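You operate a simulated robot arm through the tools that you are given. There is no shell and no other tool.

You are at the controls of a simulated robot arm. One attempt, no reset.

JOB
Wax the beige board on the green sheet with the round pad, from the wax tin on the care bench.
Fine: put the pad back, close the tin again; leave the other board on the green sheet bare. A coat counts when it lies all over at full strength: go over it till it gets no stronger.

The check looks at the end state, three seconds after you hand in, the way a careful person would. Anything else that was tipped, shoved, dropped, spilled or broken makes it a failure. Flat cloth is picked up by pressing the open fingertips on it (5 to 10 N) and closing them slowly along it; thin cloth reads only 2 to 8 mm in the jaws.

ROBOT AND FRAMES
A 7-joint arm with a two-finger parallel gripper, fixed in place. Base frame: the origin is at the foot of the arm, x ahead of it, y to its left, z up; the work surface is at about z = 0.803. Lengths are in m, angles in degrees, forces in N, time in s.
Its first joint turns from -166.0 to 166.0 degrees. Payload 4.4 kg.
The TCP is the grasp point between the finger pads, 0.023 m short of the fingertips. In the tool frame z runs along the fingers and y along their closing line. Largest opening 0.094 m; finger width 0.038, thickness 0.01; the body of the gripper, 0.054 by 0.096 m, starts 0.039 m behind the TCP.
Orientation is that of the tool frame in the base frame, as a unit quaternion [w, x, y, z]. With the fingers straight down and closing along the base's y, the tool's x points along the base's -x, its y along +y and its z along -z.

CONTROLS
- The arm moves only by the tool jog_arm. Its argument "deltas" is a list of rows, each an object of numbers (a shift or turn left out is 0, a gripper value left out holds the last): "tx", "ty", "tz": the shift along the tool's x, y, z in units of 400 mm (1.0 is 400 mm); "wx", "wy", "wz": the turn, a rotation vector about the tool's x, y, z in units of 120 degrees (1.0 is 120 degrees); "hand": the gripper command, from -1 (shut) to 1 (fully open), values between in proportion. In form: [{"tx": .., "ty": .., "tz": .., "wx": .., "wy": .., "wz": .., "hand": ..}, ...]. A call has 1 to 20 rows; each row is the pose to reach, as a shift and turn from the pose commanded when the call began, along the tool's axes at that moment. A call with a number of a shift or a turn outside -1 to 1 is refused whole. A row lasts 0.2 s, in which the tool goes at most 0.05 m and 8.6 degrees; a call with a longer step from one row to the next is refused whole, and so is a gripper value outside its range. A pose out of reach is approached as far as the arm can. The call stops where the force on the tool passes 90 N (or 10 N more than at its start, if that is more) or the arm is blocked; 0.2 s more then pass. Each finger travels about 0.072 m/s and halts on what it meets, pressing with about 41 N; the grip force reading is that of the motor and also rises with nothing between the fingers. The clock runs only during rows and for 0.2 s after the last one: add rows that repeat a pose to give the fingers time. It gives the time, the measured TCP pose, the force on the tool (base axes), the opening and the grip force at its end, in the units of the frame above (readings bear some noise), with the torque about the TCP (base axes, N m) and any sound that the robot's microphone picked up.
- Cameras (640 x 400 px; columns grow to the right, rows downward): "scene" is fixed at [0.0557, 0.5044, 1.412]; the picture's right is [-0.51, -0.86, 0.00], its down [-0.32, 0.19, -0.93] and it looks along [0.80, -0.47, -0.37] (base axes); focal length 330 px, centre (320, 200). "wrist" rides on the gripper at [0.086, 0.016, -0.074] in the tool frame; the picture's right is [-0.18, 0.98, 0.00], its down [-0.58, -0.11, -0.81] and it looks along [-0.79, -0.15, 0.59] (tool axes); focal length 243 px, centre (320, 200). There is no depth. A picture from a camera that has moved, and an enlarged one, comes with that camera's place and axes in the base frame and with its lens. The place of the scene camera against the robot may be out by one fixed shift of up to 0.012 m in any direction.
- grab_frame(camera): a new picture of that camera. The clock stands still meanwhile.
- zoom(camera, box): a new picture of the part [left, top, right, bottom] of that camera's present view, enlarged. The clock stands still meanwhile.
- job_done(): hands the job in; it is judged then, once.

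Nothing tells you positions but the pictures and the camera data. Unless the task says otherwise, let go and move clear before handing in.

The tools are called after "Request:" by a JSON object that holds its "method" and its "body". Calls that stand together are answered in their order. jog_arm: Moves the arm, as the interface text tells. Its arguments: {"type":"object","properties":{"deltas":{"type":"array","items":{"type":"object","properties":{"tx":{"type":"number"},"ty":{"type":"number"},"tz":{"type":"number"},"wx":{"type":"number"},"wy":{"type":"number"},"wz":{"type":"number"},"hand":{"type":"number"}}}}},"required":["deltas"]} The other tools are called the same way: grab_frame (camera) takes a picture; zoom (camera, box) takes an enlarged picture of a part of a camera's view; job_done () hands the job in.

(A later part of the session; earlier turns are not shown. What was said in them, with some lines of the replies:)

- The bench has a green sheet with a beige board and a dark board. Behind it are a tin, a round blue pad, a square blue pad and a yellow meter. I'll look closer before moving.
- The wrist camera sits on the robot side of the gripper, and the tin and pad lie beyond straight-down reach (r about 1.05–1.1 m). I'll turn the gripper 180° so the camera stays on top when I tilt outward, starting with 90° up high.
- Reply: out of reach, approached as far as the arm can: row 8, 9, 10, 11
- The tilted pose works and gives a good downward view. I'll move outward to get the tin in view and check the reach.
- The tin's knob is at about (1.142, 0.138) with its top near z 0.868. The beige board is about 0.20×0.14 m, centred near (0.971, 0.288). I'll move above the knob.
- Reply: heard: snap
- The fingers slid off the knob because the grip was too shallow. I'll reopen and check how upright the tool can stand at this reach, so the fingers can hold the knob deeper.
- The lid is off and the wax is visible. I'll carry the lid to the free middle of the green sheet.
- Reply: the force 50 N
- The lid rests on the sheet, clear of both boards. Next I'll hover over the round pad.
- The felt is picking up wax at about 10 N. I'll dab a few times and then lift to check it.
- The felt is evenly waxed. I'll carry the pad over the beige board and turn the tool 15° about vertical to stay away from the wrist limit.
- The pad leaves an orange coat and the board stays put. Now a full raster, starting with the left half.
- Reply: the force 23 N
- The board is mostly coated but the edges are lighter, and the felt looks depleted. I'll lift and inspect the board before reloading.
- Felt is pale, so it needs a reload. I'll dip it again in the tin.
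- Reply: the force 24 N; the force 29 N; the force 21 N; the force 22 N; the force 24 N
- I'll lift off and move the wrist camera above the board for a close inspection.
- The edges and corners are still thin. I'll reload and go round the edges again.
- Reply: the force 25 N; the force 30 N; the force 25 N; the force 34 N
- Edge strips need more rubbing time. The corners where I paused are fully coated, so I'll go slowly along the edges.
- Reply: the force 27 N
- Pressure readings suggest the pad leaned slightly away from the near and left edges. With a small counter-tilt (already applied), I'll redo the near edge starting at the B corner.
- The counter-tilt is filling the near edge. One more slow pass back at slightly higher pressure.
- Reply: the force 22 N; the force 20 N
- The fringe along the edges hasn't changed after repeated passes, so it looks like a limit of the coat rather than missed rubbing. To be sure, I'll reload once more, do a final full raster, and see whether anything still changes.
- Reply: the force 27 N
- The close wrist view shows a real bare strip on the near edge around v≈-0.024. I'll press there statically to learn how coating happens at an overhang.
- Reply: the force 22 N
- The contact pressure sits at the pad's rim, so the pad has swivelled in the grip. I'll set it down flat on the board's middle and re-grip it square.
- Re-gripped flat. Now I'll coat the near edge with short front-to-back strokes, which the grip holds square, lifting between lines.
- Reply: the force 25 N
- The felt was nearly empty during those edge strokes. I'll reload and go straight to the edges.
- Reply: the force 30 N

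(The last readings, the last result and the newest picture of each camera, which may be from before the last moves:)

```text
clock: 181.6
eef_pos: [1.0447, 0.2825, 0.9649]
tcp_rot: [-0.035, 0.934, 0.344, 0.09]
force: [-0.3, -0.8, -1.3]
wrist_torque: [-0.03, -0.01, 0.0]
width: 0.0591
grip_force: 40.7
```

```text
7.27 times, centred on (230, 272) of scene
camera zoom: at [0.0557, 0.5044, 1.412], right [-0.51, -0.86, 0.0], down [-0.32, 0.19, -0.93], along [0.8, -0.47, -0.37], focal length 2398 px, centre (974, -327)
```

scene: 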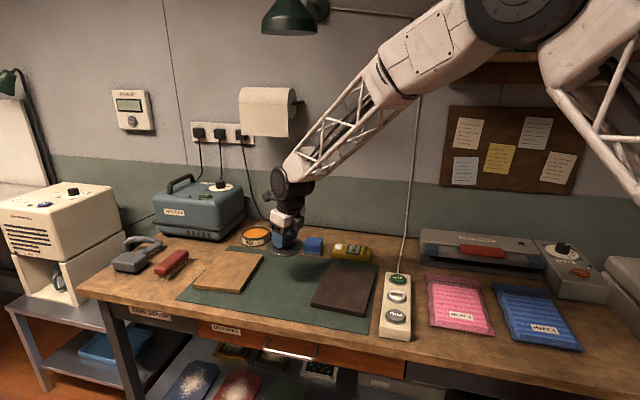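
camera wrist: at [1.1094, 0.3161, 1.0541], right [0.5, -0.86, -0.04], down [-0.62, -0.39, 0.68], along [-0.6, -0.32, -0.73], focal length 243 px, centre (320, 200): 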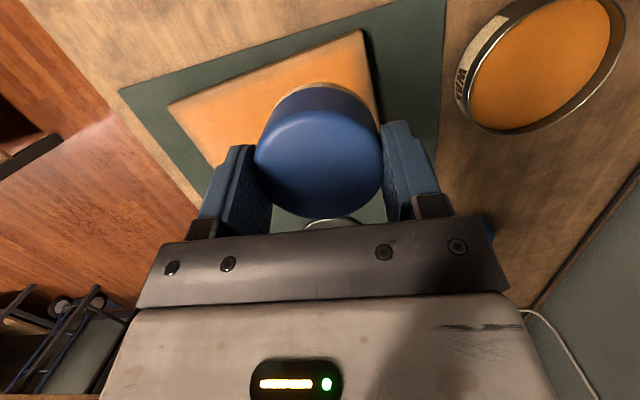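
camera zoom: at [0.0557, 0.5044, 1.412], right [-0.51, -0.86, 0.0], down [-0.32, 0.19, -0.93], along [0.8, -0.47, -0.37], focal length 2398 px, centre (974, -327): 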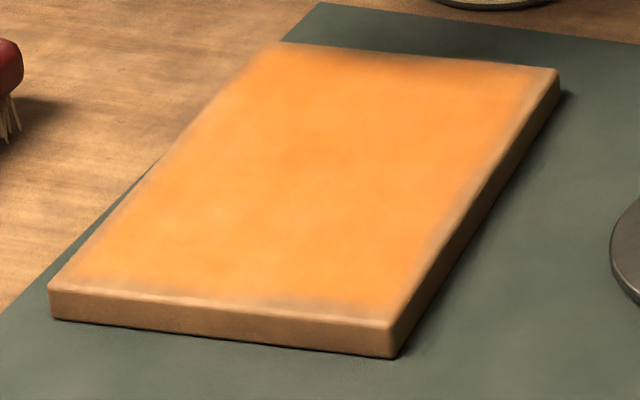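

Request:
{"method": "zoom", "body": {"camera": "wrist", "box": [150, 20, 390, 170]}}

Request:
{"method": "zoom", "body": {"camera": "scene", "box": [193, 275, 253, 298]}}

Request:
{"method": "zoom", "body": {"camera": "scene", "box": [218, 278, 246, 294]}}

```text
2.67 times, centred on (270, 95) of wrist
camera zoom: at [1.1094, 0.3161, 1.0541], right [0.5, -0.86, -0.04], down [-0.62, -0.39, 0.68], along [-0.6, -0.32, -0.73], focal length 647 px, centre (453, 480)
```

zoom: 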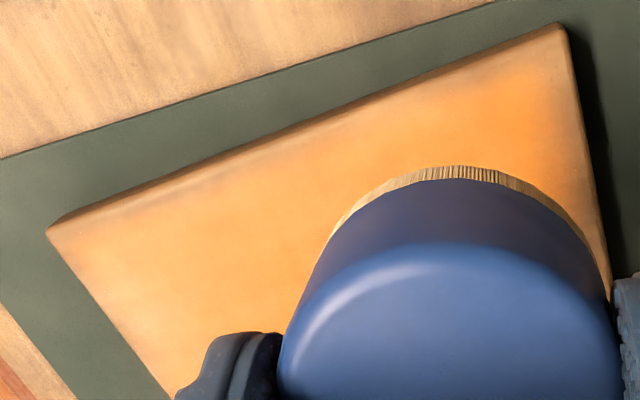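

```text
10.67 times, centred on (223, 286) of scene
camera zoom: at [0.0557, 0.5044, 1.412], right [-0.51, -0.86, 0.0], down [-0.32, 0.19, -0.93], along [0.8, -0.47, -0.37], focal length 3516 px, centre (1355, -723)
```

zoom: 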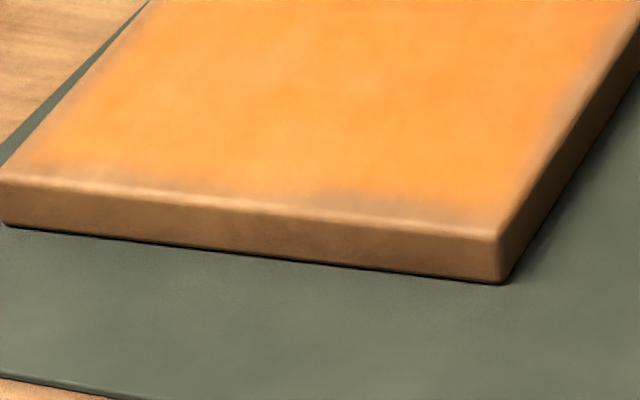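

```text
16.00 times, centred on (232, 286) of scene
camera zoom: at [0.0557, 0.5044, 1.412], right [-0.51, -0.86, 0.0], down [-0.32, 0.19, -0.93], along [0.8, -0.47, -0.37], focal length 5275 px, centre (1728, -1176)
```

zoom: 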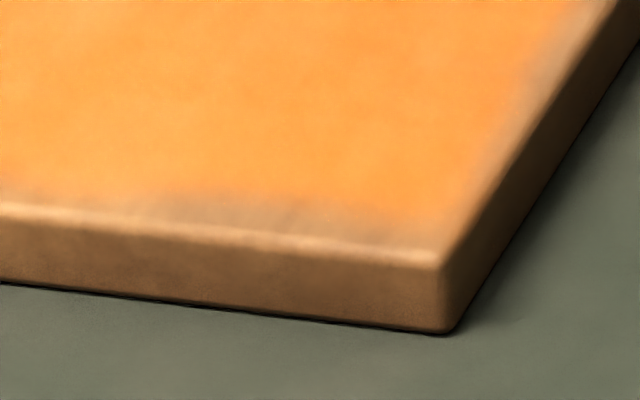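

The fringe is identical down to its shape after a flat, freshly loaded pass. The coat is therefore at full strength, and what remains is how the worn rim looks. Now I'll return the pad to its spot.

Request:
{"method": "jog_arm", "body": {"deltas": [{"tx": -0.065, "ty": 0.0665, "tz": 0.002, "wx": -0.0039, "wz": 0.0205}, {"tx": -0.13, "ty": 0.133, "tz": 0.004, "wx": -0.0079, "wz": 0.0409}, {"tx": -0.195, "ty": 0.1995, "tz": 0.006, "wx": -0.0118, "wz": 0.0614}, {"tx": -0.26, "ty": 0.266, "tz": 0.008, "wx": -0.0158, "wz": 0.0819}, {"tx": -0.325, "ty": 0.3325, "tz": 0.01, "wx": -0.0197, "wz": 0.1023}, {"tx": -0.39, "ty": 0.399, "tz": 0.012, "wx": -0.0237, "wy": 0.0006, "wz": 0.1228}]}}

Request:
{"method": "grab_frame", "body": {"camera": "wrist"}}

Request:
{"method": "zoom", "body": {"camera": "scene", "box": [240, 200, 360, 275]}}

Request:
{"method": "zoom", "body": {"camera": "scene", "box": [170, 200, 390, 337]}}

```text
clock: 183.0
eef_pos: [1.0348, 0.0639, 0.9311]
tcp_rot: [-0.023, 0.971, 0.219, 0.093]
force: [0.5, -1.9, -0.6]
wrist_torque: [0.01, -0.02, 0.04]
width: 0.0593
grip_force: 40.9
```

```text
taken
camera wrist: at [1.1053, 0.0785, 1.02], right [0.26, -0.96, -0.04], down [-0.7, -0.22, 0.68], along [-0.67, -0.15, -0.73], focal length 243 px, centre (320, 200)
```

wrist: 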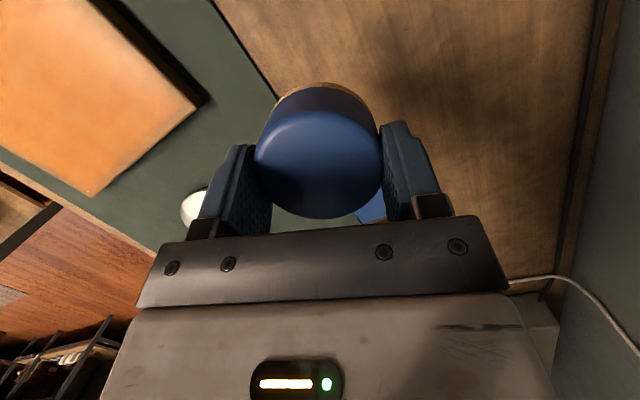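

```text
5.33 times, centred on (300, 238) of scene
camera zoom: at [0.0557, 0.5044, 1.412], right [-0.51, -0.86, 0.0], down [-0.32, 0.19, -0.93], along [0.8, -0.47, -0.37], focal length 1758 px, centre (427, 0)
```

zoom: 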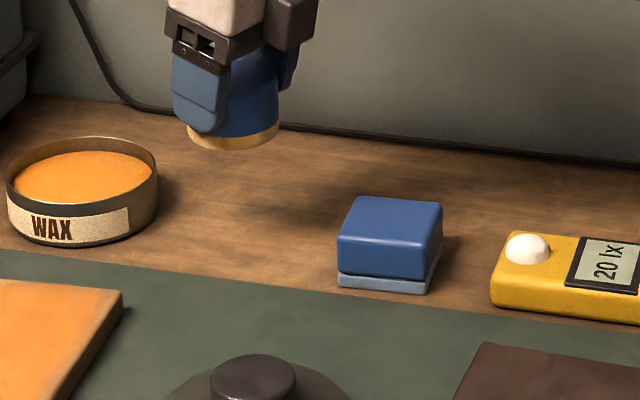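

```text
2.91 times, centred on (280, 268) of scene
camera zoom: at [0.0557, 0.5044, 1.412], right [-0.51, -0.86, 0.0], down [-0.32, 0.19, -0.93], along [0.8, -0.47, -0.37], focal length 959 px, centre (436, 1)
```

zoom: 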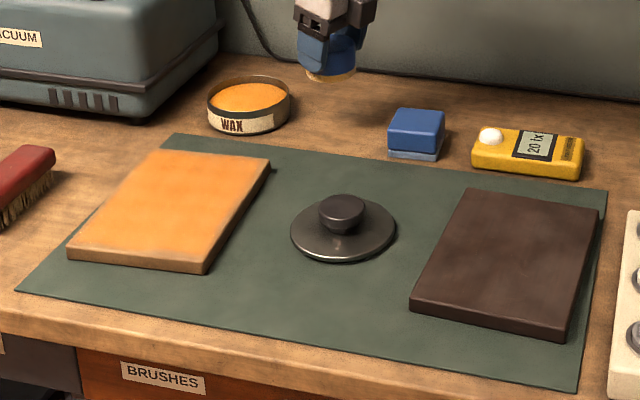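

Request:
{"method": "jog_arm", "body": {"deltas": [{"tx": -0.016, "tz": 0.06}, {"tx": -0.0275, "tz": 0.12}, {"tx": -0.039, "tz": 0.175}, {"tx": -0.0455, "tz": 0.205}, {"tx": -0.048, "tz": 0.2145}]}}

Request:
{"method": "zoom", "body": {"camera": "scene", "box": [240, 200, 360, 275]}}

```text
clock: 184.2
eef_pos: [1.031, 0.0647, 0.8432]
tcp_rot: [-0.022, 0.971, 0.219, 0.093]
force: [0.4, 0.9, -0.2]
wrist_torque: [0.0, -0.02, 0.0]
width: 0.0591
grip_force: 40.6
```

```text
5.33 times, centred on (300, 238) of scene
camera zoom: at [0.0557, 0.5044, 1.412], right [-0.51, -0.86, 0.0], down [-0.32, 0.19, -0.93], along [0.8, -0.47, -0.37], focal length 1758 px, centre (427, 0)
```

zoom: 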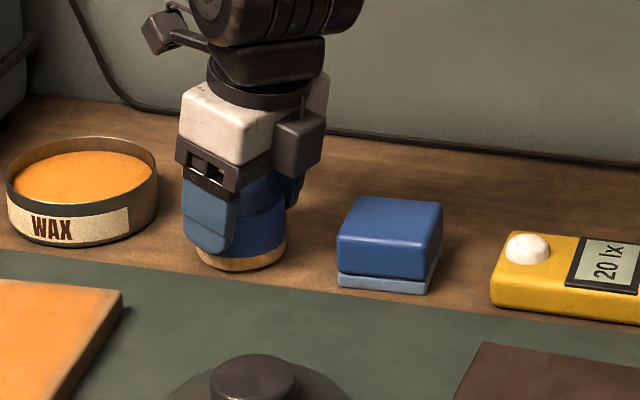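

Request:
{"method": "jog_arm", "body": {"deltas": [{"tx": -0.0007, "tz": 0.0037}, {"tx": -0.0012, "tz": 0.0061}, {"tx": -0.0012, "tz": 0.0061}]}}

```text
clock: 185.0
eef_pos: [1.0303, 0.0632, 0.8408]
tcp_rot: [-0.022, 0.971, 0.219, 0.093]
force: [0.7, 0.2, -1.4]
wrist_torque: [-0.02, 0.03, -0.02]
width: 0.0592
grip_force: 40.8
```

Request:
{"method": "jog_arm", "body": {"deltas": [{"tx": -0.0005, "tz": 0.0025}, {"tx": -0.0007, "tz": 0.0037}, {"tx": -0.0007, "tz": 0.0037}]}}

```text
clock: 185.8
eef_pos: [1.0308, 0.0632, 0.8402]
tcp_rot: [-0.022, 0.971, 0.219, 0.093]
force: [1.8, 0.4, 4.1]
wrist_torque: [0.07, -0.08, 0.02]
width: 0.0591
grip_force: 41.2
```

Request:
{"method": "jog_arm", "body": {"deltas": [{"hand": 0.4}, {"hand": 0.6}, {"hand": 0.8}, {"hand": 1}, {"hand": 1}]}}

Request:
{"method": "jog_arm", "body": {"deltas": [{"tx": 0.0117, "tz": -0.0614}, {"tx": 0.0234, "tz": -0.1228}, {"tx": 0.0351, "tz": -0.184}, {"tx": 0.0468, "tz": -0.2455}, {"tx": 0.0585, "tz": -0.307}]}}

Request:
{"method": "zoom", "body": {"camera": "scene", "box": [240, 200, 360, 275]}}

Request:
{"method": "grab_frame", "body": {"camera": "wrist"}}

```text
clock: 187.0
eef_pos: [1.0304, 0.0637, 0.8407]
tcp_rot: [-0.022, 0.971, 0.219, 0.093]
force: [-0.3, 0.3, 0.4]
wrist_torque: [0.02, 0.0, -0.03]
width: 0.094
grip_force: 0.0
```

```text
clock: 188.2
eef_pos: [1.0299, 0.063, 0.9641]
tcp_rot: [-0.023, 0.971, 0.219, 0.092]
force: [-0.3, -0.7, -0.3]
wrist_torque: [0.01, -0.03, 0.0]
width: 0.0939
grip_force: 0.1
```

```text
5.33 times, centred on (300, 238) of scene
camera zoom: at [0.0557, 0.5044, 1.412], right [-0.51, -0.86, 0.0], down [-0.32, 0.19, -0.93], along [0.8, -0.47, -0.37], focal length 1758 px, centre (427, 0)
```

zoom: 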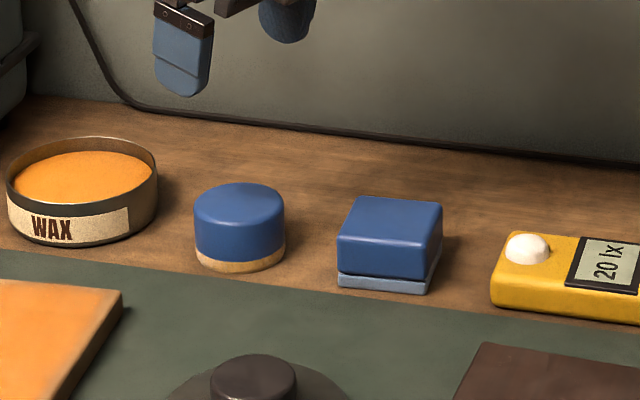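

```text
taken
camera wrist: at [1.1005, 0.0787, 1.0533], right [0.26, -0.96, -0.04], down [-0.7, -0.22, 0.68], along [-0.67, -0.15, -0.73], focal length 243 px, centre (320, 200)
```

wrist: 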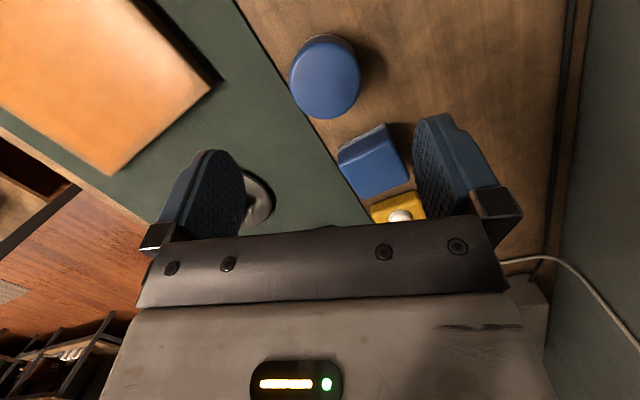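

The pad is back. Before closing the tin, I'll take an unobstructed look at the coated board.

Request:
{"method": "jog_arm", "body": {"deltas": [{"tx": 0.0317, "ty": -0.0892, "tz": -0.01, "wx": 0.0032, "wz": -0.0163}, {"tx": 0.0633, "ty": -0.1783, "tz": -0.02, "wx": 0.0063, "wz": -0.0327}, {"tx": 0.095, "ty": -0.2675, "tz": -0.02, "wx": 0.0095, "wz": -0.049}, {"tx": 0.1267, "ty": -0.3567, "tz": -0.02, "wx": 0.0126, "wz": -0.0653}, {"tx": 0.1583, "ty": -0.4458, "tz": -0.02, "wx": 0.0158, "wz": -0.0817}, {"tx": 0.19, "ty": -0.535, "tz": -0.0125, "wx": 0.0189, "wz": -0.098}]}}

Request:
{"method": "grab_frame", "body": {"camera": "wrist"}}

Request:
{"method": "zoom", "body": {"camera": "wrist", "box": [140, 0, 500, 225]}}

```text
clock: 189.6
eef_pos: [1.003, 0.2869, 0.9831]
tcp_rot: [-0.032, 0.943, 0.32, 0.09]
force: [-0.2, -0.4, 0.4]
wrist_torque: [-0.01, -0.01, -0.02]
width: 0.0938
grip_force: 0.0
```

```text
taken
camera wrist: at [1.0686, 0.3174, 1.0728], right [0.45, -0.89, -0.04], down [-0.64, -0.36, 0.68], along [-0.62, -0.28, -0.73], focal length 243 px, centre (320, 200)
```

wrist: 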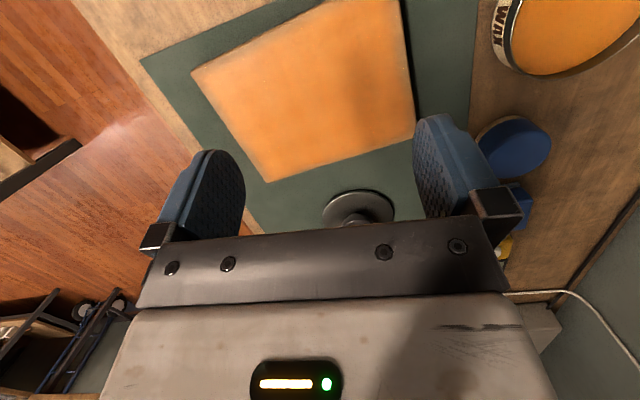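

```text
1.78 times, centred on (320, 112) of wrist
camera zoom: at [1.0686, 0.3174, 1.0728], right [0.45, -0.89, -0.04], down [-0.64, -0.36, 0.68], along [-0.62, -0.28, -0.73], focal length 431 px, centre (320, 356)
```

zoom: 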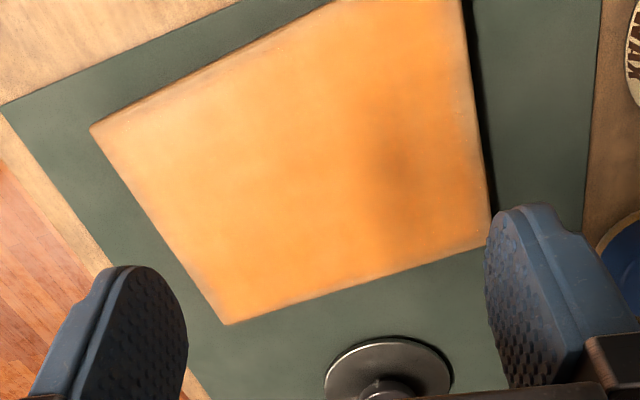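

Request:
{"method": "zoom", "body": {"camera": "wrist", "box": [185, 50, 305, 190]}}

Request:
{"method": "zoom", "body": {"camera": "wrist", "box": [310, 0, 430, 140]}}

```text
2.86 times, centred on (245, 120) of wrist
camera zoom: at [1.0686, 0.3174, 1.0728], right [0.45, -0.89, -0.04], down [-0.64, -0.36, 0.68], along [-0.62, -0.28, -0.73], focal length 693 px, centre (534, 429)
```

zoom: 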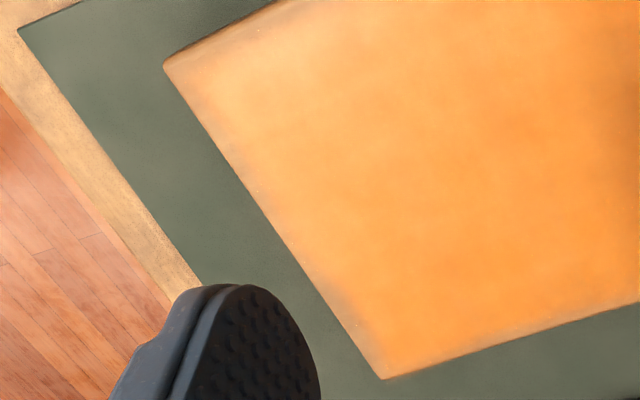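

```text
2.86 times, centred on (370, 70) of wrist
camera zoom: at [1.0686, 0.3174, 1.0728], right [0.45, -0.89, -0.04], down [-0.64, -0.36, 0.68], along [-0.62, -0.28, -0.73], focal length 693 px, centre (177, 571)
```

zoom: 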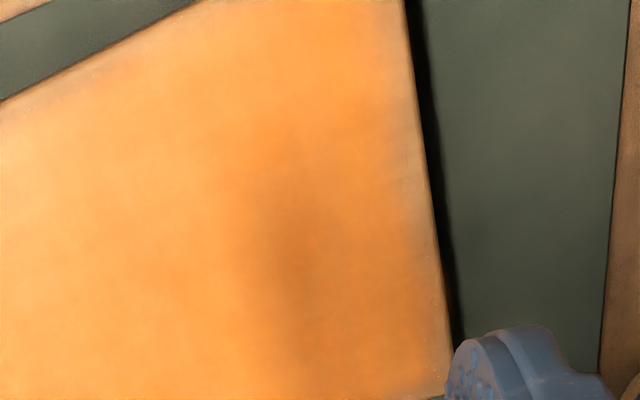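

The coat covers the whole face. Now I'll fetch the lid from the sheet.

Request:
{"method": "jog_arm", "body": {"deltas": [{"tx": -0.0895, "ty": 0.0025, "tz": -0.009, "wx": -0.0033, "wz": 0.0169}, {"tx": -0.179, "ty": 0.005, "tz": -0.018, "wx": -0.0066, "wz": 0.0339}, {"tx": -0.2685, "ty": 0.0074, "tz": -0.0265, "wx": -0.0099, "wz": 0.0508}, {"tx": -0.358, "ty": 0.0099, "tz": -0.035, "wx": -0.0131, "wz": 0.0677}, {"tx": -0.4475, "ty": 0.0123, "tz": -0.044, "wx": -0.0164, "wz": 0.0847}, {"tx": -0.537, "ty": 0.0148, "tz": -0.053, "wx": -0.0197, "wy": 0.0003, "wz": 0.1016}]}}

Request:
{"method": "grab_frame", "body": {"camera": "wrist"}}

```text
clock: 191.0
eef_pos: [0.8376, 0.153, 0.9634]
tcp_rot: [-0.023, 0.972, 0.216, 0.093]
force: [-0.6, -0.6, 0.3]
wrist_torque: [0.01, 0.02, 0.0]
width: 0.0941
grip_force: 0.1
```

```text
taken
camera wrist: at [0.9076, 0.1674, 1.0525], right [0.25, -0.97, -0.04], down [-0.7, -0.21, 0.68], along [-0.67, -0.14, -0.73], focal length 243 px, centre (320, 200)
```

wrist: 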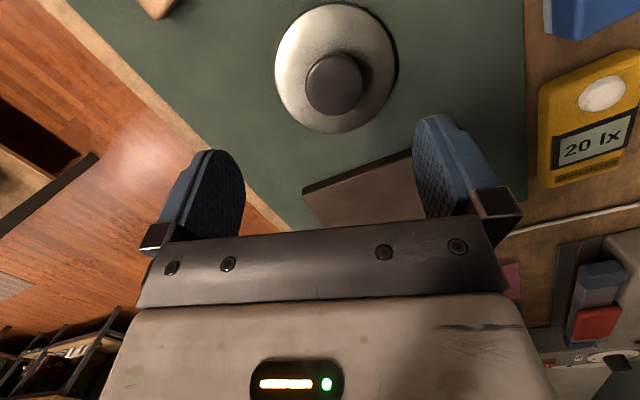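

Request:
{"method": "jog_arm", "body": {"deltas": [{"tx": -0.0145, "ty": 0.002, "tz": 0.07}, {"tx": -0.029, "ty": 0.002, "tz": 0.14}, {"tx": -0.0437, "ty": 0.002, "tz": 0.21}, {"tx": -0.0541, "ty": 0.002, "tz": 0.26}, {"tx": -0.0606, "ty": 0.002, "tz": 0.2925}]}}

Request:
{"method": "jog_arm", "body": {"deltas": [{"hand": 0.3}, {"hand": 0.1}, {"hand": -0.1}, {"hand": -1}, {"hand": -1}]}}

Request:
{"method": "jog_arm", "body": {"deltas": [{"tx": 0.0047, "tz": -0.0246}, {"tx": 0.0094, "tz": -0.049}, {"tx": 0.0141, "tz": -0.0737}]}}

Request:
{"method": "zoom", "body": {"camera": "scene", "box": [220, 220, 380, 320]}}

```text
clock: 192.2
eef_pos: [0.8366, 0.1519, 0.8454]
tcp_rot: [-0.023, 0.972, 0.216, 0.094]
force: [-0.3, -0.1, -0.6]
wrist_torque: [0.0, -0.03, 0.02]
width: 0.094
grip_force: 0.0
```

```text
clock: 193.4
eef_pos: [0.8363, 0.1522, 0.845]
tcp_rot: [-0.023, 0.972, 0.216, 0.094]
force: [-0.2, 0.1, -0.5]
wrist_torque: [0.01, 0.03, -0.03]
width: 0.048
grip_force: 40.8
```

```text
clock: 194.2
eef_pos: [0.8375, 0.152, 0.8754]
tcp_rot: [-0.022, 0.972, 0.215, 0.092]
force: [0.1, 0.4, -0.6]
wrist_torque: [-0.02, -0.03, 0.02]
width: 0.0479
grip_force: 40.7
```

```text
4.00 times, centred on (300, 270) of scene
camera zoom: at [0.0557, 0.5044, 1.412], right [-0.51, -0.86, 0.0], down [-0.32, 0.19, -0.93], along [0.8, -0.47, -0.37], focal length 1319 px, centre (400, -80)
```

zoom: 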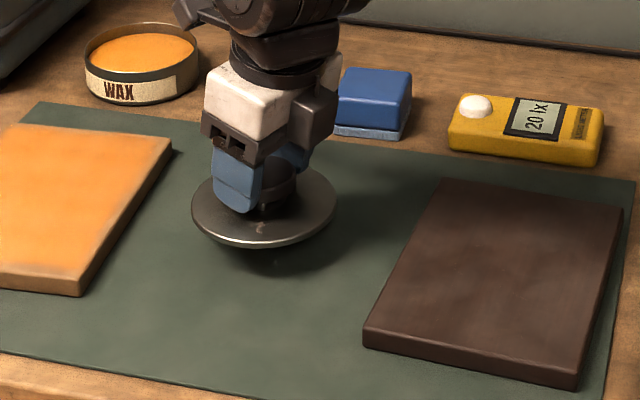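

Request:
{"method": "jog_arm", "body": {"deltas": [{"tx": 0.0164, "tz": -0.0859}, {"tx": 0.0327, "tz": -0.1718}, {"tx": 0.1143, "ty": 0.044, "tz": -0.1517}, {"tx": 0.196, "ty": 0.088, "tz": -0.1316}, {"tx": 0.2776, "ty": 0.1319, "tz": -0.1115}, {"tx": 0.3593, "ty": 0.1759, "tz": -0.0914}, {"tx": 0.4409, "ty": 0.2199, "tz": -0.0713}, {"tx": 0.5225, "ty": 0.2639, "tz": -0.0512}, {"tx": 0.6042, "ty": 0.3078, "tz": -0.0311}, {"tx": 0.6858, "ty": 0.3518, "tz": -0.011}]}}

Request:
{"method": "grab_frame", "body": {"camera": "wrist"}}

Request:
{"method": "zoom", "body": {"camera": "scene", "box": [200, 190, 320, 265]}}

```text
clock: 196.4
eef_pos: [1.1389, 0.1391, 0.9318]
tcp_rot: [-0.023, 0.972, 0.216, 0.094]
force: [-0.2, 0.8, 0.1]
wrist_torque: [-0.01, 0.02, 0.02]
width: 0.0479
grip_force: 40.8
```

```text
taken
camera wrist: at [1.209, 0.1533, 1.0211], right [0.25, -0.97, -0.04], down [-0.7, -0.21, 0.68], along [-0.67, -0.14, -0.73], focal length 243 px, centre (320, 200)
```

wrist: 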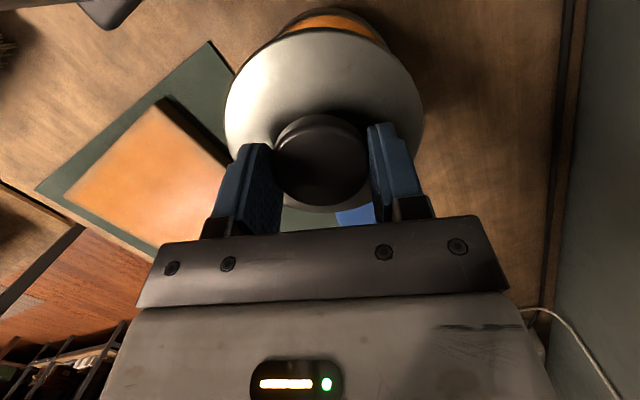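

```text
5.33 times, centred on (260, 228) of scene
camera zoom: at [0.0557, 0.5044, 1.412], right [-0.51, -0.86, 0.0], down [-0.32, 0.19, -0.93], along [0.8, -0.47, -0.37], focal length 1758 px, centre (640, 53)
```

zoom: 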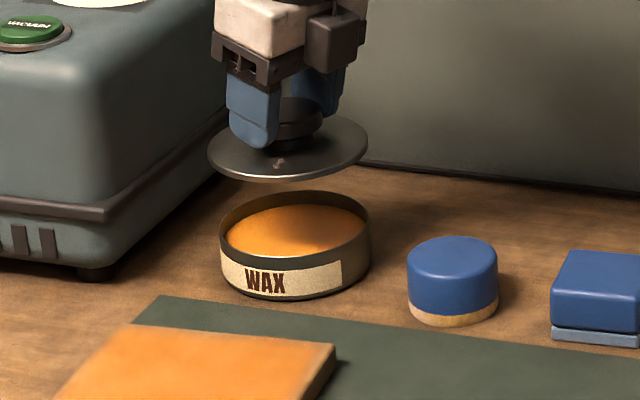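

Request:
{"method": "jog_arm", "body": {"deltas": [{"tx": -0.007, "ty": 0.0045, "tz": 0.0383}, {"tx": -0.014, "ty": 0.0045, "tz": 0.0767}, {"tx": -0.021, "ty": 0.0045, "tz": 0.115}]}}

Request:
{"method": "zoom", "body": {"camera": "scene", "box": [200, 190, 320, 265]}}

```text
clock: 197.2
eef_pos: [1.1399, 0.1367, 0.8859]
tcp_rot: [-0.023, 0.972, 0.216, 0.093]
force: [-0.1, 0.0, 0.1]
wrist_torque: [0.02, 0.0, 0.01]
width: 0.0482
grip_force: 40.7
```

```text
5.33 times, centred on (260, 228) of scene
camera zoom: at [0.0557, 0.5044, 1.412], right [-0.51, -0.86, 0.0], down [-0.32, 0.19, -0.93], along [0.8, -0.47, -0.37], focal length 1758 px, centre (640, 53)
```

zoom: 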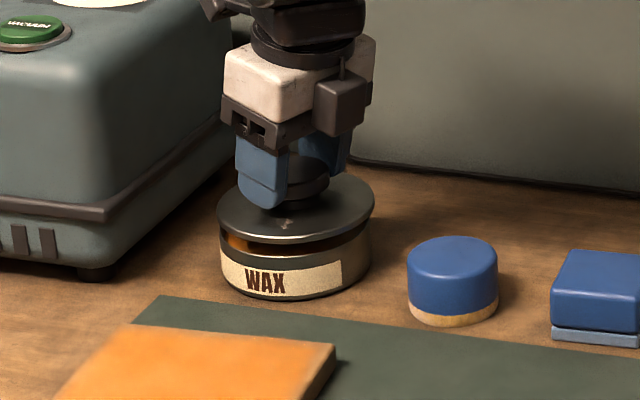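

Request:
{"method": "jog_arm", "body": {"deltas": [{"tx": 0.001, "ty": -0.0028, "tz": 0.0}, {"tx": -0.0009, "ty": -0.0028, "tz": 0.0098}, {"tx": -0.0027, "ty": -0.0028, "tz": 0.0196}]}}

Request:
{"method": "zoom", "body": {"camera": "scene", "box": [200, 190, 320, 265]}}

```text
clock: 198.0
eef_pos: [1.1414, 0.1367, 0.8766]
tcp_rot: [-0.022, 0.972, 0.215, 0.093]
force: [-0.9, 0.3, 0.2]
wrist_torque: [0.02, 0.0, 0.01]
width: 0.048
grip_force: 40.3
```

```text
5.33 times, centred on (260, 228) of scene
camera zoom: at [0.0557, 0.5044, 1.412], right [-0.51, -0.86, 0.0], down [-0.32, 0.19, -0.93], along [0.8, -0.47, -0.37], focal length 1758 px, centre (640, 53)
```

zoom: 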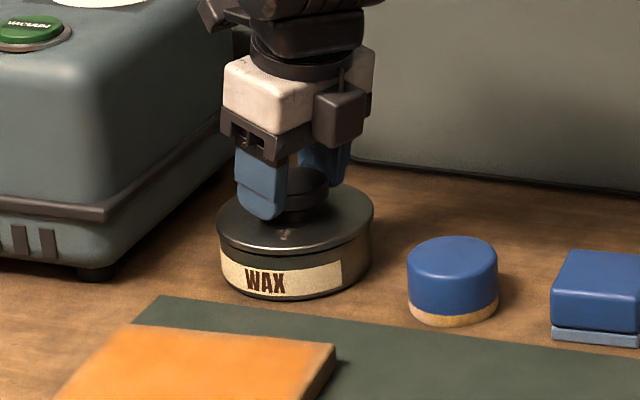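

Request:
{"method": "jog_arm", "body": {"deltas": [{"tx": 0.0021, "ty": -0.0017, "tz": 0.001}, {"tx": 0.0012, "ty": -0.0017, "tz": 0.006}, {"tx": 0.0009, "ty": -0.0017, "tz": 0.0075}]}}

Request:
{"method": "jog_arm", "body": {"deltas": [{"tx": -0.0004, "tz": 0.002}, {"tx": -0.0004, "tz": 0.002}]}}

Request:
{"method": "zoom", "body": {"camera": "scene", "box": [220, 215, 290, 260]}}

```text
clock: 198.8
eef_pos: [1.1414, 0.1388, 0.874]
tcp_rot: [-0.022, 0.972, 0.216, 0.093]
force: [0.7, -0.8, -0.5]
wrist_torque: [-0.03, -0.02, 0.01]
width: 0.0479
grip_force: 41.2
```

```text
clock: 199.4
eef_pos: [1.1405, 0.1381, 0.8743]
tcp_rot: [-0.022, 0.972, 0.216, 0.093]
force: [-0.5, 0.7, -0.7]
wrist_torque: [0.0, 0.04, 0.01]
width: 0.0478
grip_force: 40.8
```

```text
8.89 times, centred on (255, 238) of scene
camera zoom: at [0.0557, 0.5044, 1.412], right [-0.51, -0.86, 0.0], down [-0.32, 0.19, -0.93], along [0.8, -0.47, -0.37], focal length 2930 px, centre (898, -133)
```

zoom: 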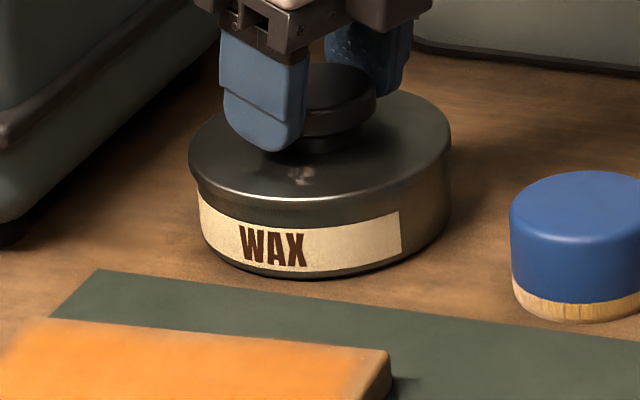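

Request:
{"method": "jog_arm", "body": {"deltas": [{"tx": -0.0005, "tz": 0.0025}, {"tx": -0.0007, "tz": 0.0037}, {"tx": -0.0007, "tz": 0.0037}]}}

Request:
{"method": "jog_arm", "body": {"deltas": [{"tx": -0.0005, "tz": 0.0025}, {"tx": -0.0005, "tz": 0.0025}]}}

Request:
{"method": "zoom", "body": {"camera": "scene", "box": [220, 215, 290, 260]}}

```text
clock: 200.2
eef_pos: [1.1412, 0.1388, 0.873]
tcp_rot: [-0.022, 0.972, 0.216, 0.094]
force: [0.2, -1.2, 13.2]
wrist_torque: [0.0, 0.04, -0.1]
width: 0.0477
grip_force: 41.0
```

```text
clock: 200.8
eef_pos: [1.1403, 0.1378, 0.8727]
tcp_rot: [-0.023, 0.972, 0.216, 0.093]
force: [-12.5, -2.1, 29.5]
wrist_torque: [0.0, 0.3, -0.06]
width: 0.0479
grip_force: 40.7
```

```text
8.89 times, centred on (255, 238) of scene
camera zoom: at [0.0557, 0.5044, 1.412], right [-0.51, -0.86, 0.0], down [-0.32, 0.19, -0.93], along [0.8, -0.47, -0.37], focal length 2930 px, centre (898, -133)
```

zoom: 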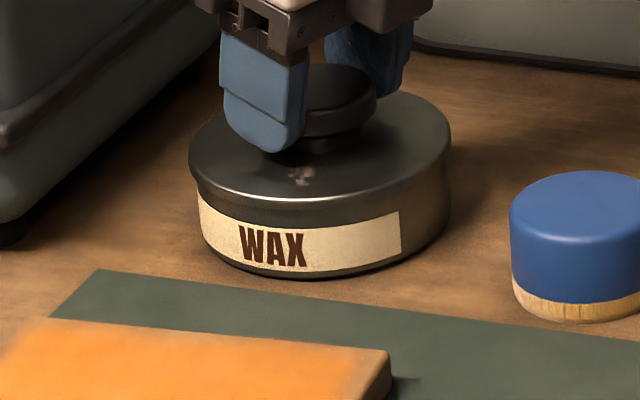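

Request:
{"method": "jog_arm", "body": {"deltas": [{"tx": -0.0005, "tz": 0.0025}, {"tx": -0.0008, "tz": 0.004}, {"tx": -0.0008, "tz": 0.004}]}}

Request:
{"method": "zoom", "body": {"camera": "scene", "box": [220, 215, 290, 260]}}

```text
clock: 201.6
eef_pos: [1.1417, 0.1396, 0.8709]
tcp_rot: [-0.023, 0.972, 0.215, 0.094]
force: [-9.8, -0.2, 48.2]
wrist_torque: [0.09, 0.16, -0.07]
width: 0.048
grip_force: 40.7
```

```text
8.89 times, centred on (255, 238) of scene
camera zoom: at [0.0557, 0.5044, 1.412], right [-0.51, -0.86, 0.0], down [-0.32, 0.19, -0.93], along [0.8, -0.47, -0.37], focal length 2930 px, centre (898, -133)
```

zoom: 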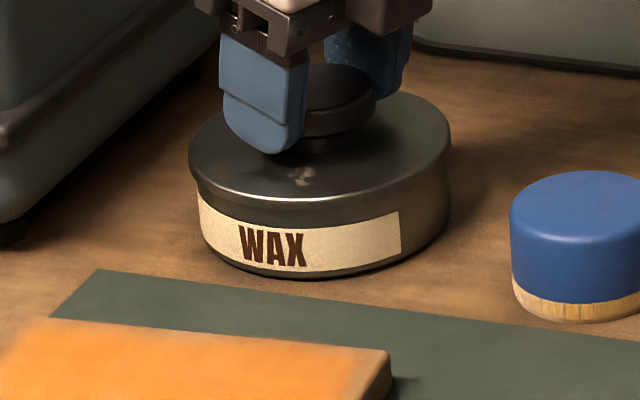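

Request:
{"method": "jog_arm", "body": {"deltas": [{"tx": 0.0011, "tz": -0.006}, {"tx": 0.0018, "tz": -0.0095}, {"tx": 0.0018, "tz": -0.0095, "hand": -0.2}, {"tx": 0.0018, "tz": -0.0095, "hand": 0.2}, {"tx": 0.0018, "tz": -0.0095, "hand": 0.6}, {"tx": 0.0018, "tz": -0.0095, "hand": 1}, {"tx": 0.0018, "tz": -0.0095, "hand": 1}]}}

Request:
{"method": "jog_arm", "body": {"deltas": [{"tx": 0.0117, "tz": -0.0614}, {"tx": 0.0234, "tz": -0.1228}, {"tx": 0.0351, "tz": -0.184}]}}

Request:
{"method": "zoom", "body": {"camera": "scene", "box": [200, 190, 320, 265]}}

Request:
{"method": "grab_frame", "body": {"camera": "wrist"}}

```text
clock: 203.2
eef_pos: [1.141, 0.1386, 0.8733]
tcp_rot: [-0.022, 0.972, 0.215, 0.093]
force: [0.7, -0.1, 0.2]
wrist_torque: [-0.02, 0.02, -0.01]
width: 0.094
grip_force: 0.1
heard: snap
```

```text
clock: 204.0
eef_pos: [1.1417, 0.1383, 0.9475]
tcp_rot: [-0.023, 0.972, 0.216, 0.092]
force: [-0.1, -0.5, -1.1]
wrist_torque: [-0.01, -0.01, 0.02]
width: 0.0939
grip_force: 0.0
```

```text
5.33 times, centred on (260, 228) of scene
camera zoom: at [0.0557, 0.5044, 1.412], right [-0.51, -0.86, 0.0], down [-0.32, 0.19, -0.93], along [0.8, -0.47, -0.37], focal length 1758 px, centre (640, 53)
```

zoom: 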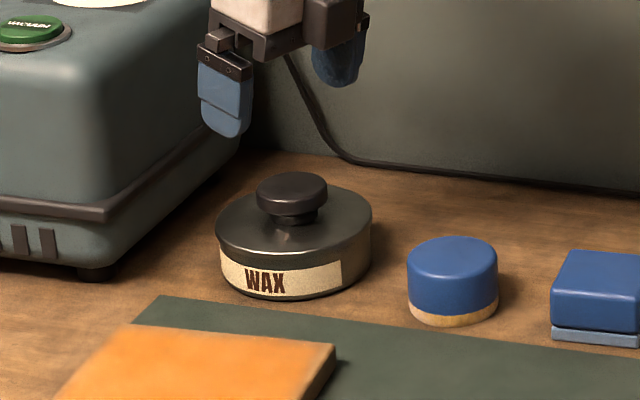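

```text
taken
camera wrist: at [1.2113, 0.1533, 1.0364], right [0.25, -0.97, -0.04], down [-0.7, -0.21, 0.68], along [-0.67, -0.14, -0.73], focal length 243 px, centre (320, 200)
```

wrist: 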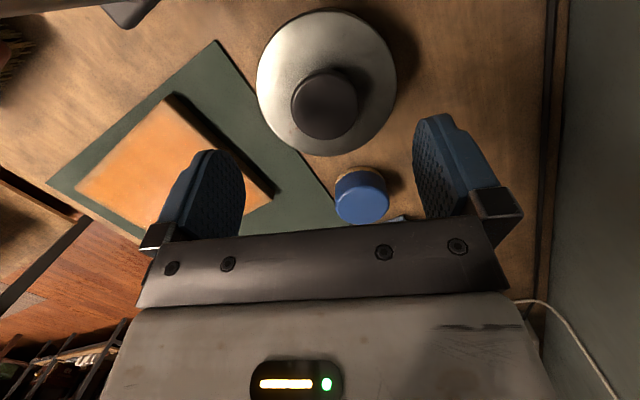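

The lid snapped shut. I'll retract clear and take a final look.

Request:
{"method": "jog_arm", "body": {"deltas": [{"tx": 0.0187, "tz": -0.0982}, {"tx": 0.0374, "tz": -0.1964}, {"tx": -0.0309, "ty": -0.0555, "tz": -0.2344}, {"tx": -0.0992, "ty": -0.111, "tz": -0.2723}, {"tx": -0.1675, "ty": -0.1665, "tz": -0.3103}, {"tx": -0.2358, "ty": -0.222, "tz": -0.3482}, {"tx": -0.3041, "ty": -0.2775, "tz": -0.3862}, {"tx": -0.3724, "ty": -0.333, "tz": -0.4241}, {"tx": -0.4407, "ty": -0.3885, "tz": -0.4621}, {"tx": -0.509, "ty": -0.444, "tz": -0.5}]}}

Request:
{"method": "grab_frame", "body": {"camera": "scene"}}

Request:
{"method": "zoom", "body": {"camera": "scene", "box": [170, 200, 390, 337]}}

Request:
{"method": "zoom", "body": {"camera": "scene", "box": [190, 245, 270, 300]}}

```text
clock: 206.2
eef_pos: [0.849, 0.1958, 1.1058]
tcp_rot: [-0.024, 0.972, 0.215, 0.092]
force: [-0.3, -0.2, -0.4]
wrist_torque: [0.01, -0.02, -0.04]
width: 0.0942
grip_force: 0.1
```

```text
taken
```

scene: 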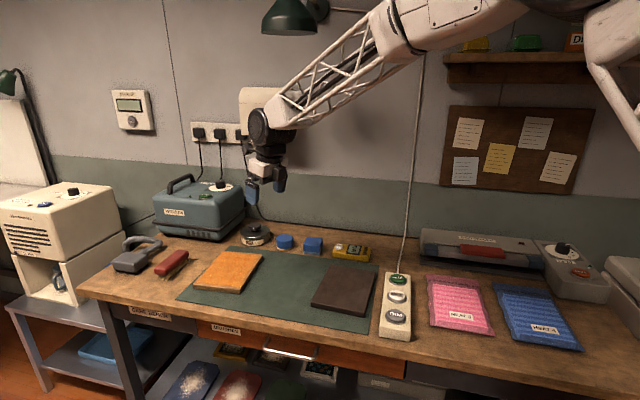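

```text
2.91 times, centred on (280, 268) of scene
camera zoom: at [0.0557, 0.5044, 1.412], right [-0.51, -0.86, 0.0], down [-0.32, 0.19, -0.93], along [0.8, -0.47, -0.37], focal length 959 px, centre (436, 1)
```

zoom: 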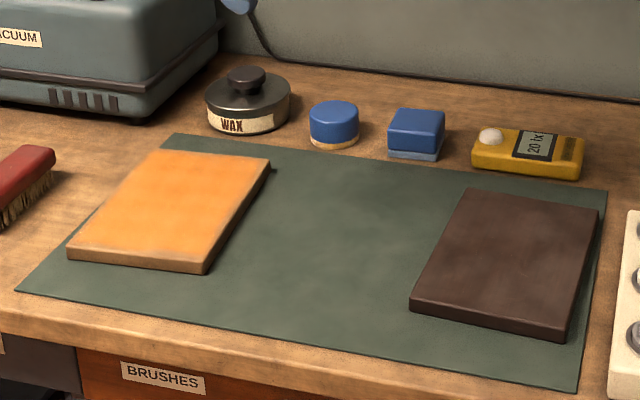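

```text
7.27 times, centred on (230, 272) of scene
camera zoom: at [0.0557, 0.5044, 1.412], right [-0.51, -0.86, 0.0], down [-0.32, 0.19, -0.93], along [0.8, -0.47, -0.37], focal length 2398 px, centre (974, -327)
```

zoom: 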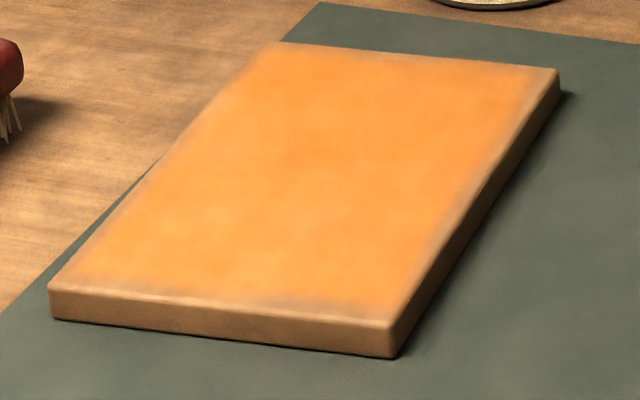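

The beige board is waxed all over, the other board is bare, and the pad is back in its spot. The tin is closed and the arm is clear, so I'm handing in.

Request:
{"method": "job_done", "body": {}}

```text
The job is handed in.
```

I waxed the beige board with the round pad, put the pad back and closed the tin, then handed the job in. I haven't seen a verdict.

- **Coat:** The top face is orange all over. A thin fringe along some edges, a few millimetres wide, still looks duller. It looked the same after several more passes, the last with the pad freshly loaded and held flat. I took that as the coat already being at full strength there, but I couldn't confirm it. If the check counts that rim as uncoated, it could fail there.
- **Pad:** It is back about 3 mm from where it started, felt side down. The felt still has wax on it.
- **Tin:** The lid sits on the rim, and I heard it snap shut when I let go.
- **Everything else:** The dark board was never touched by the pad. The last pictures show nothing else tipped, shoved or spilled. I rested the lid on the green sheet while I worked, and I saw no mark there afterwards.
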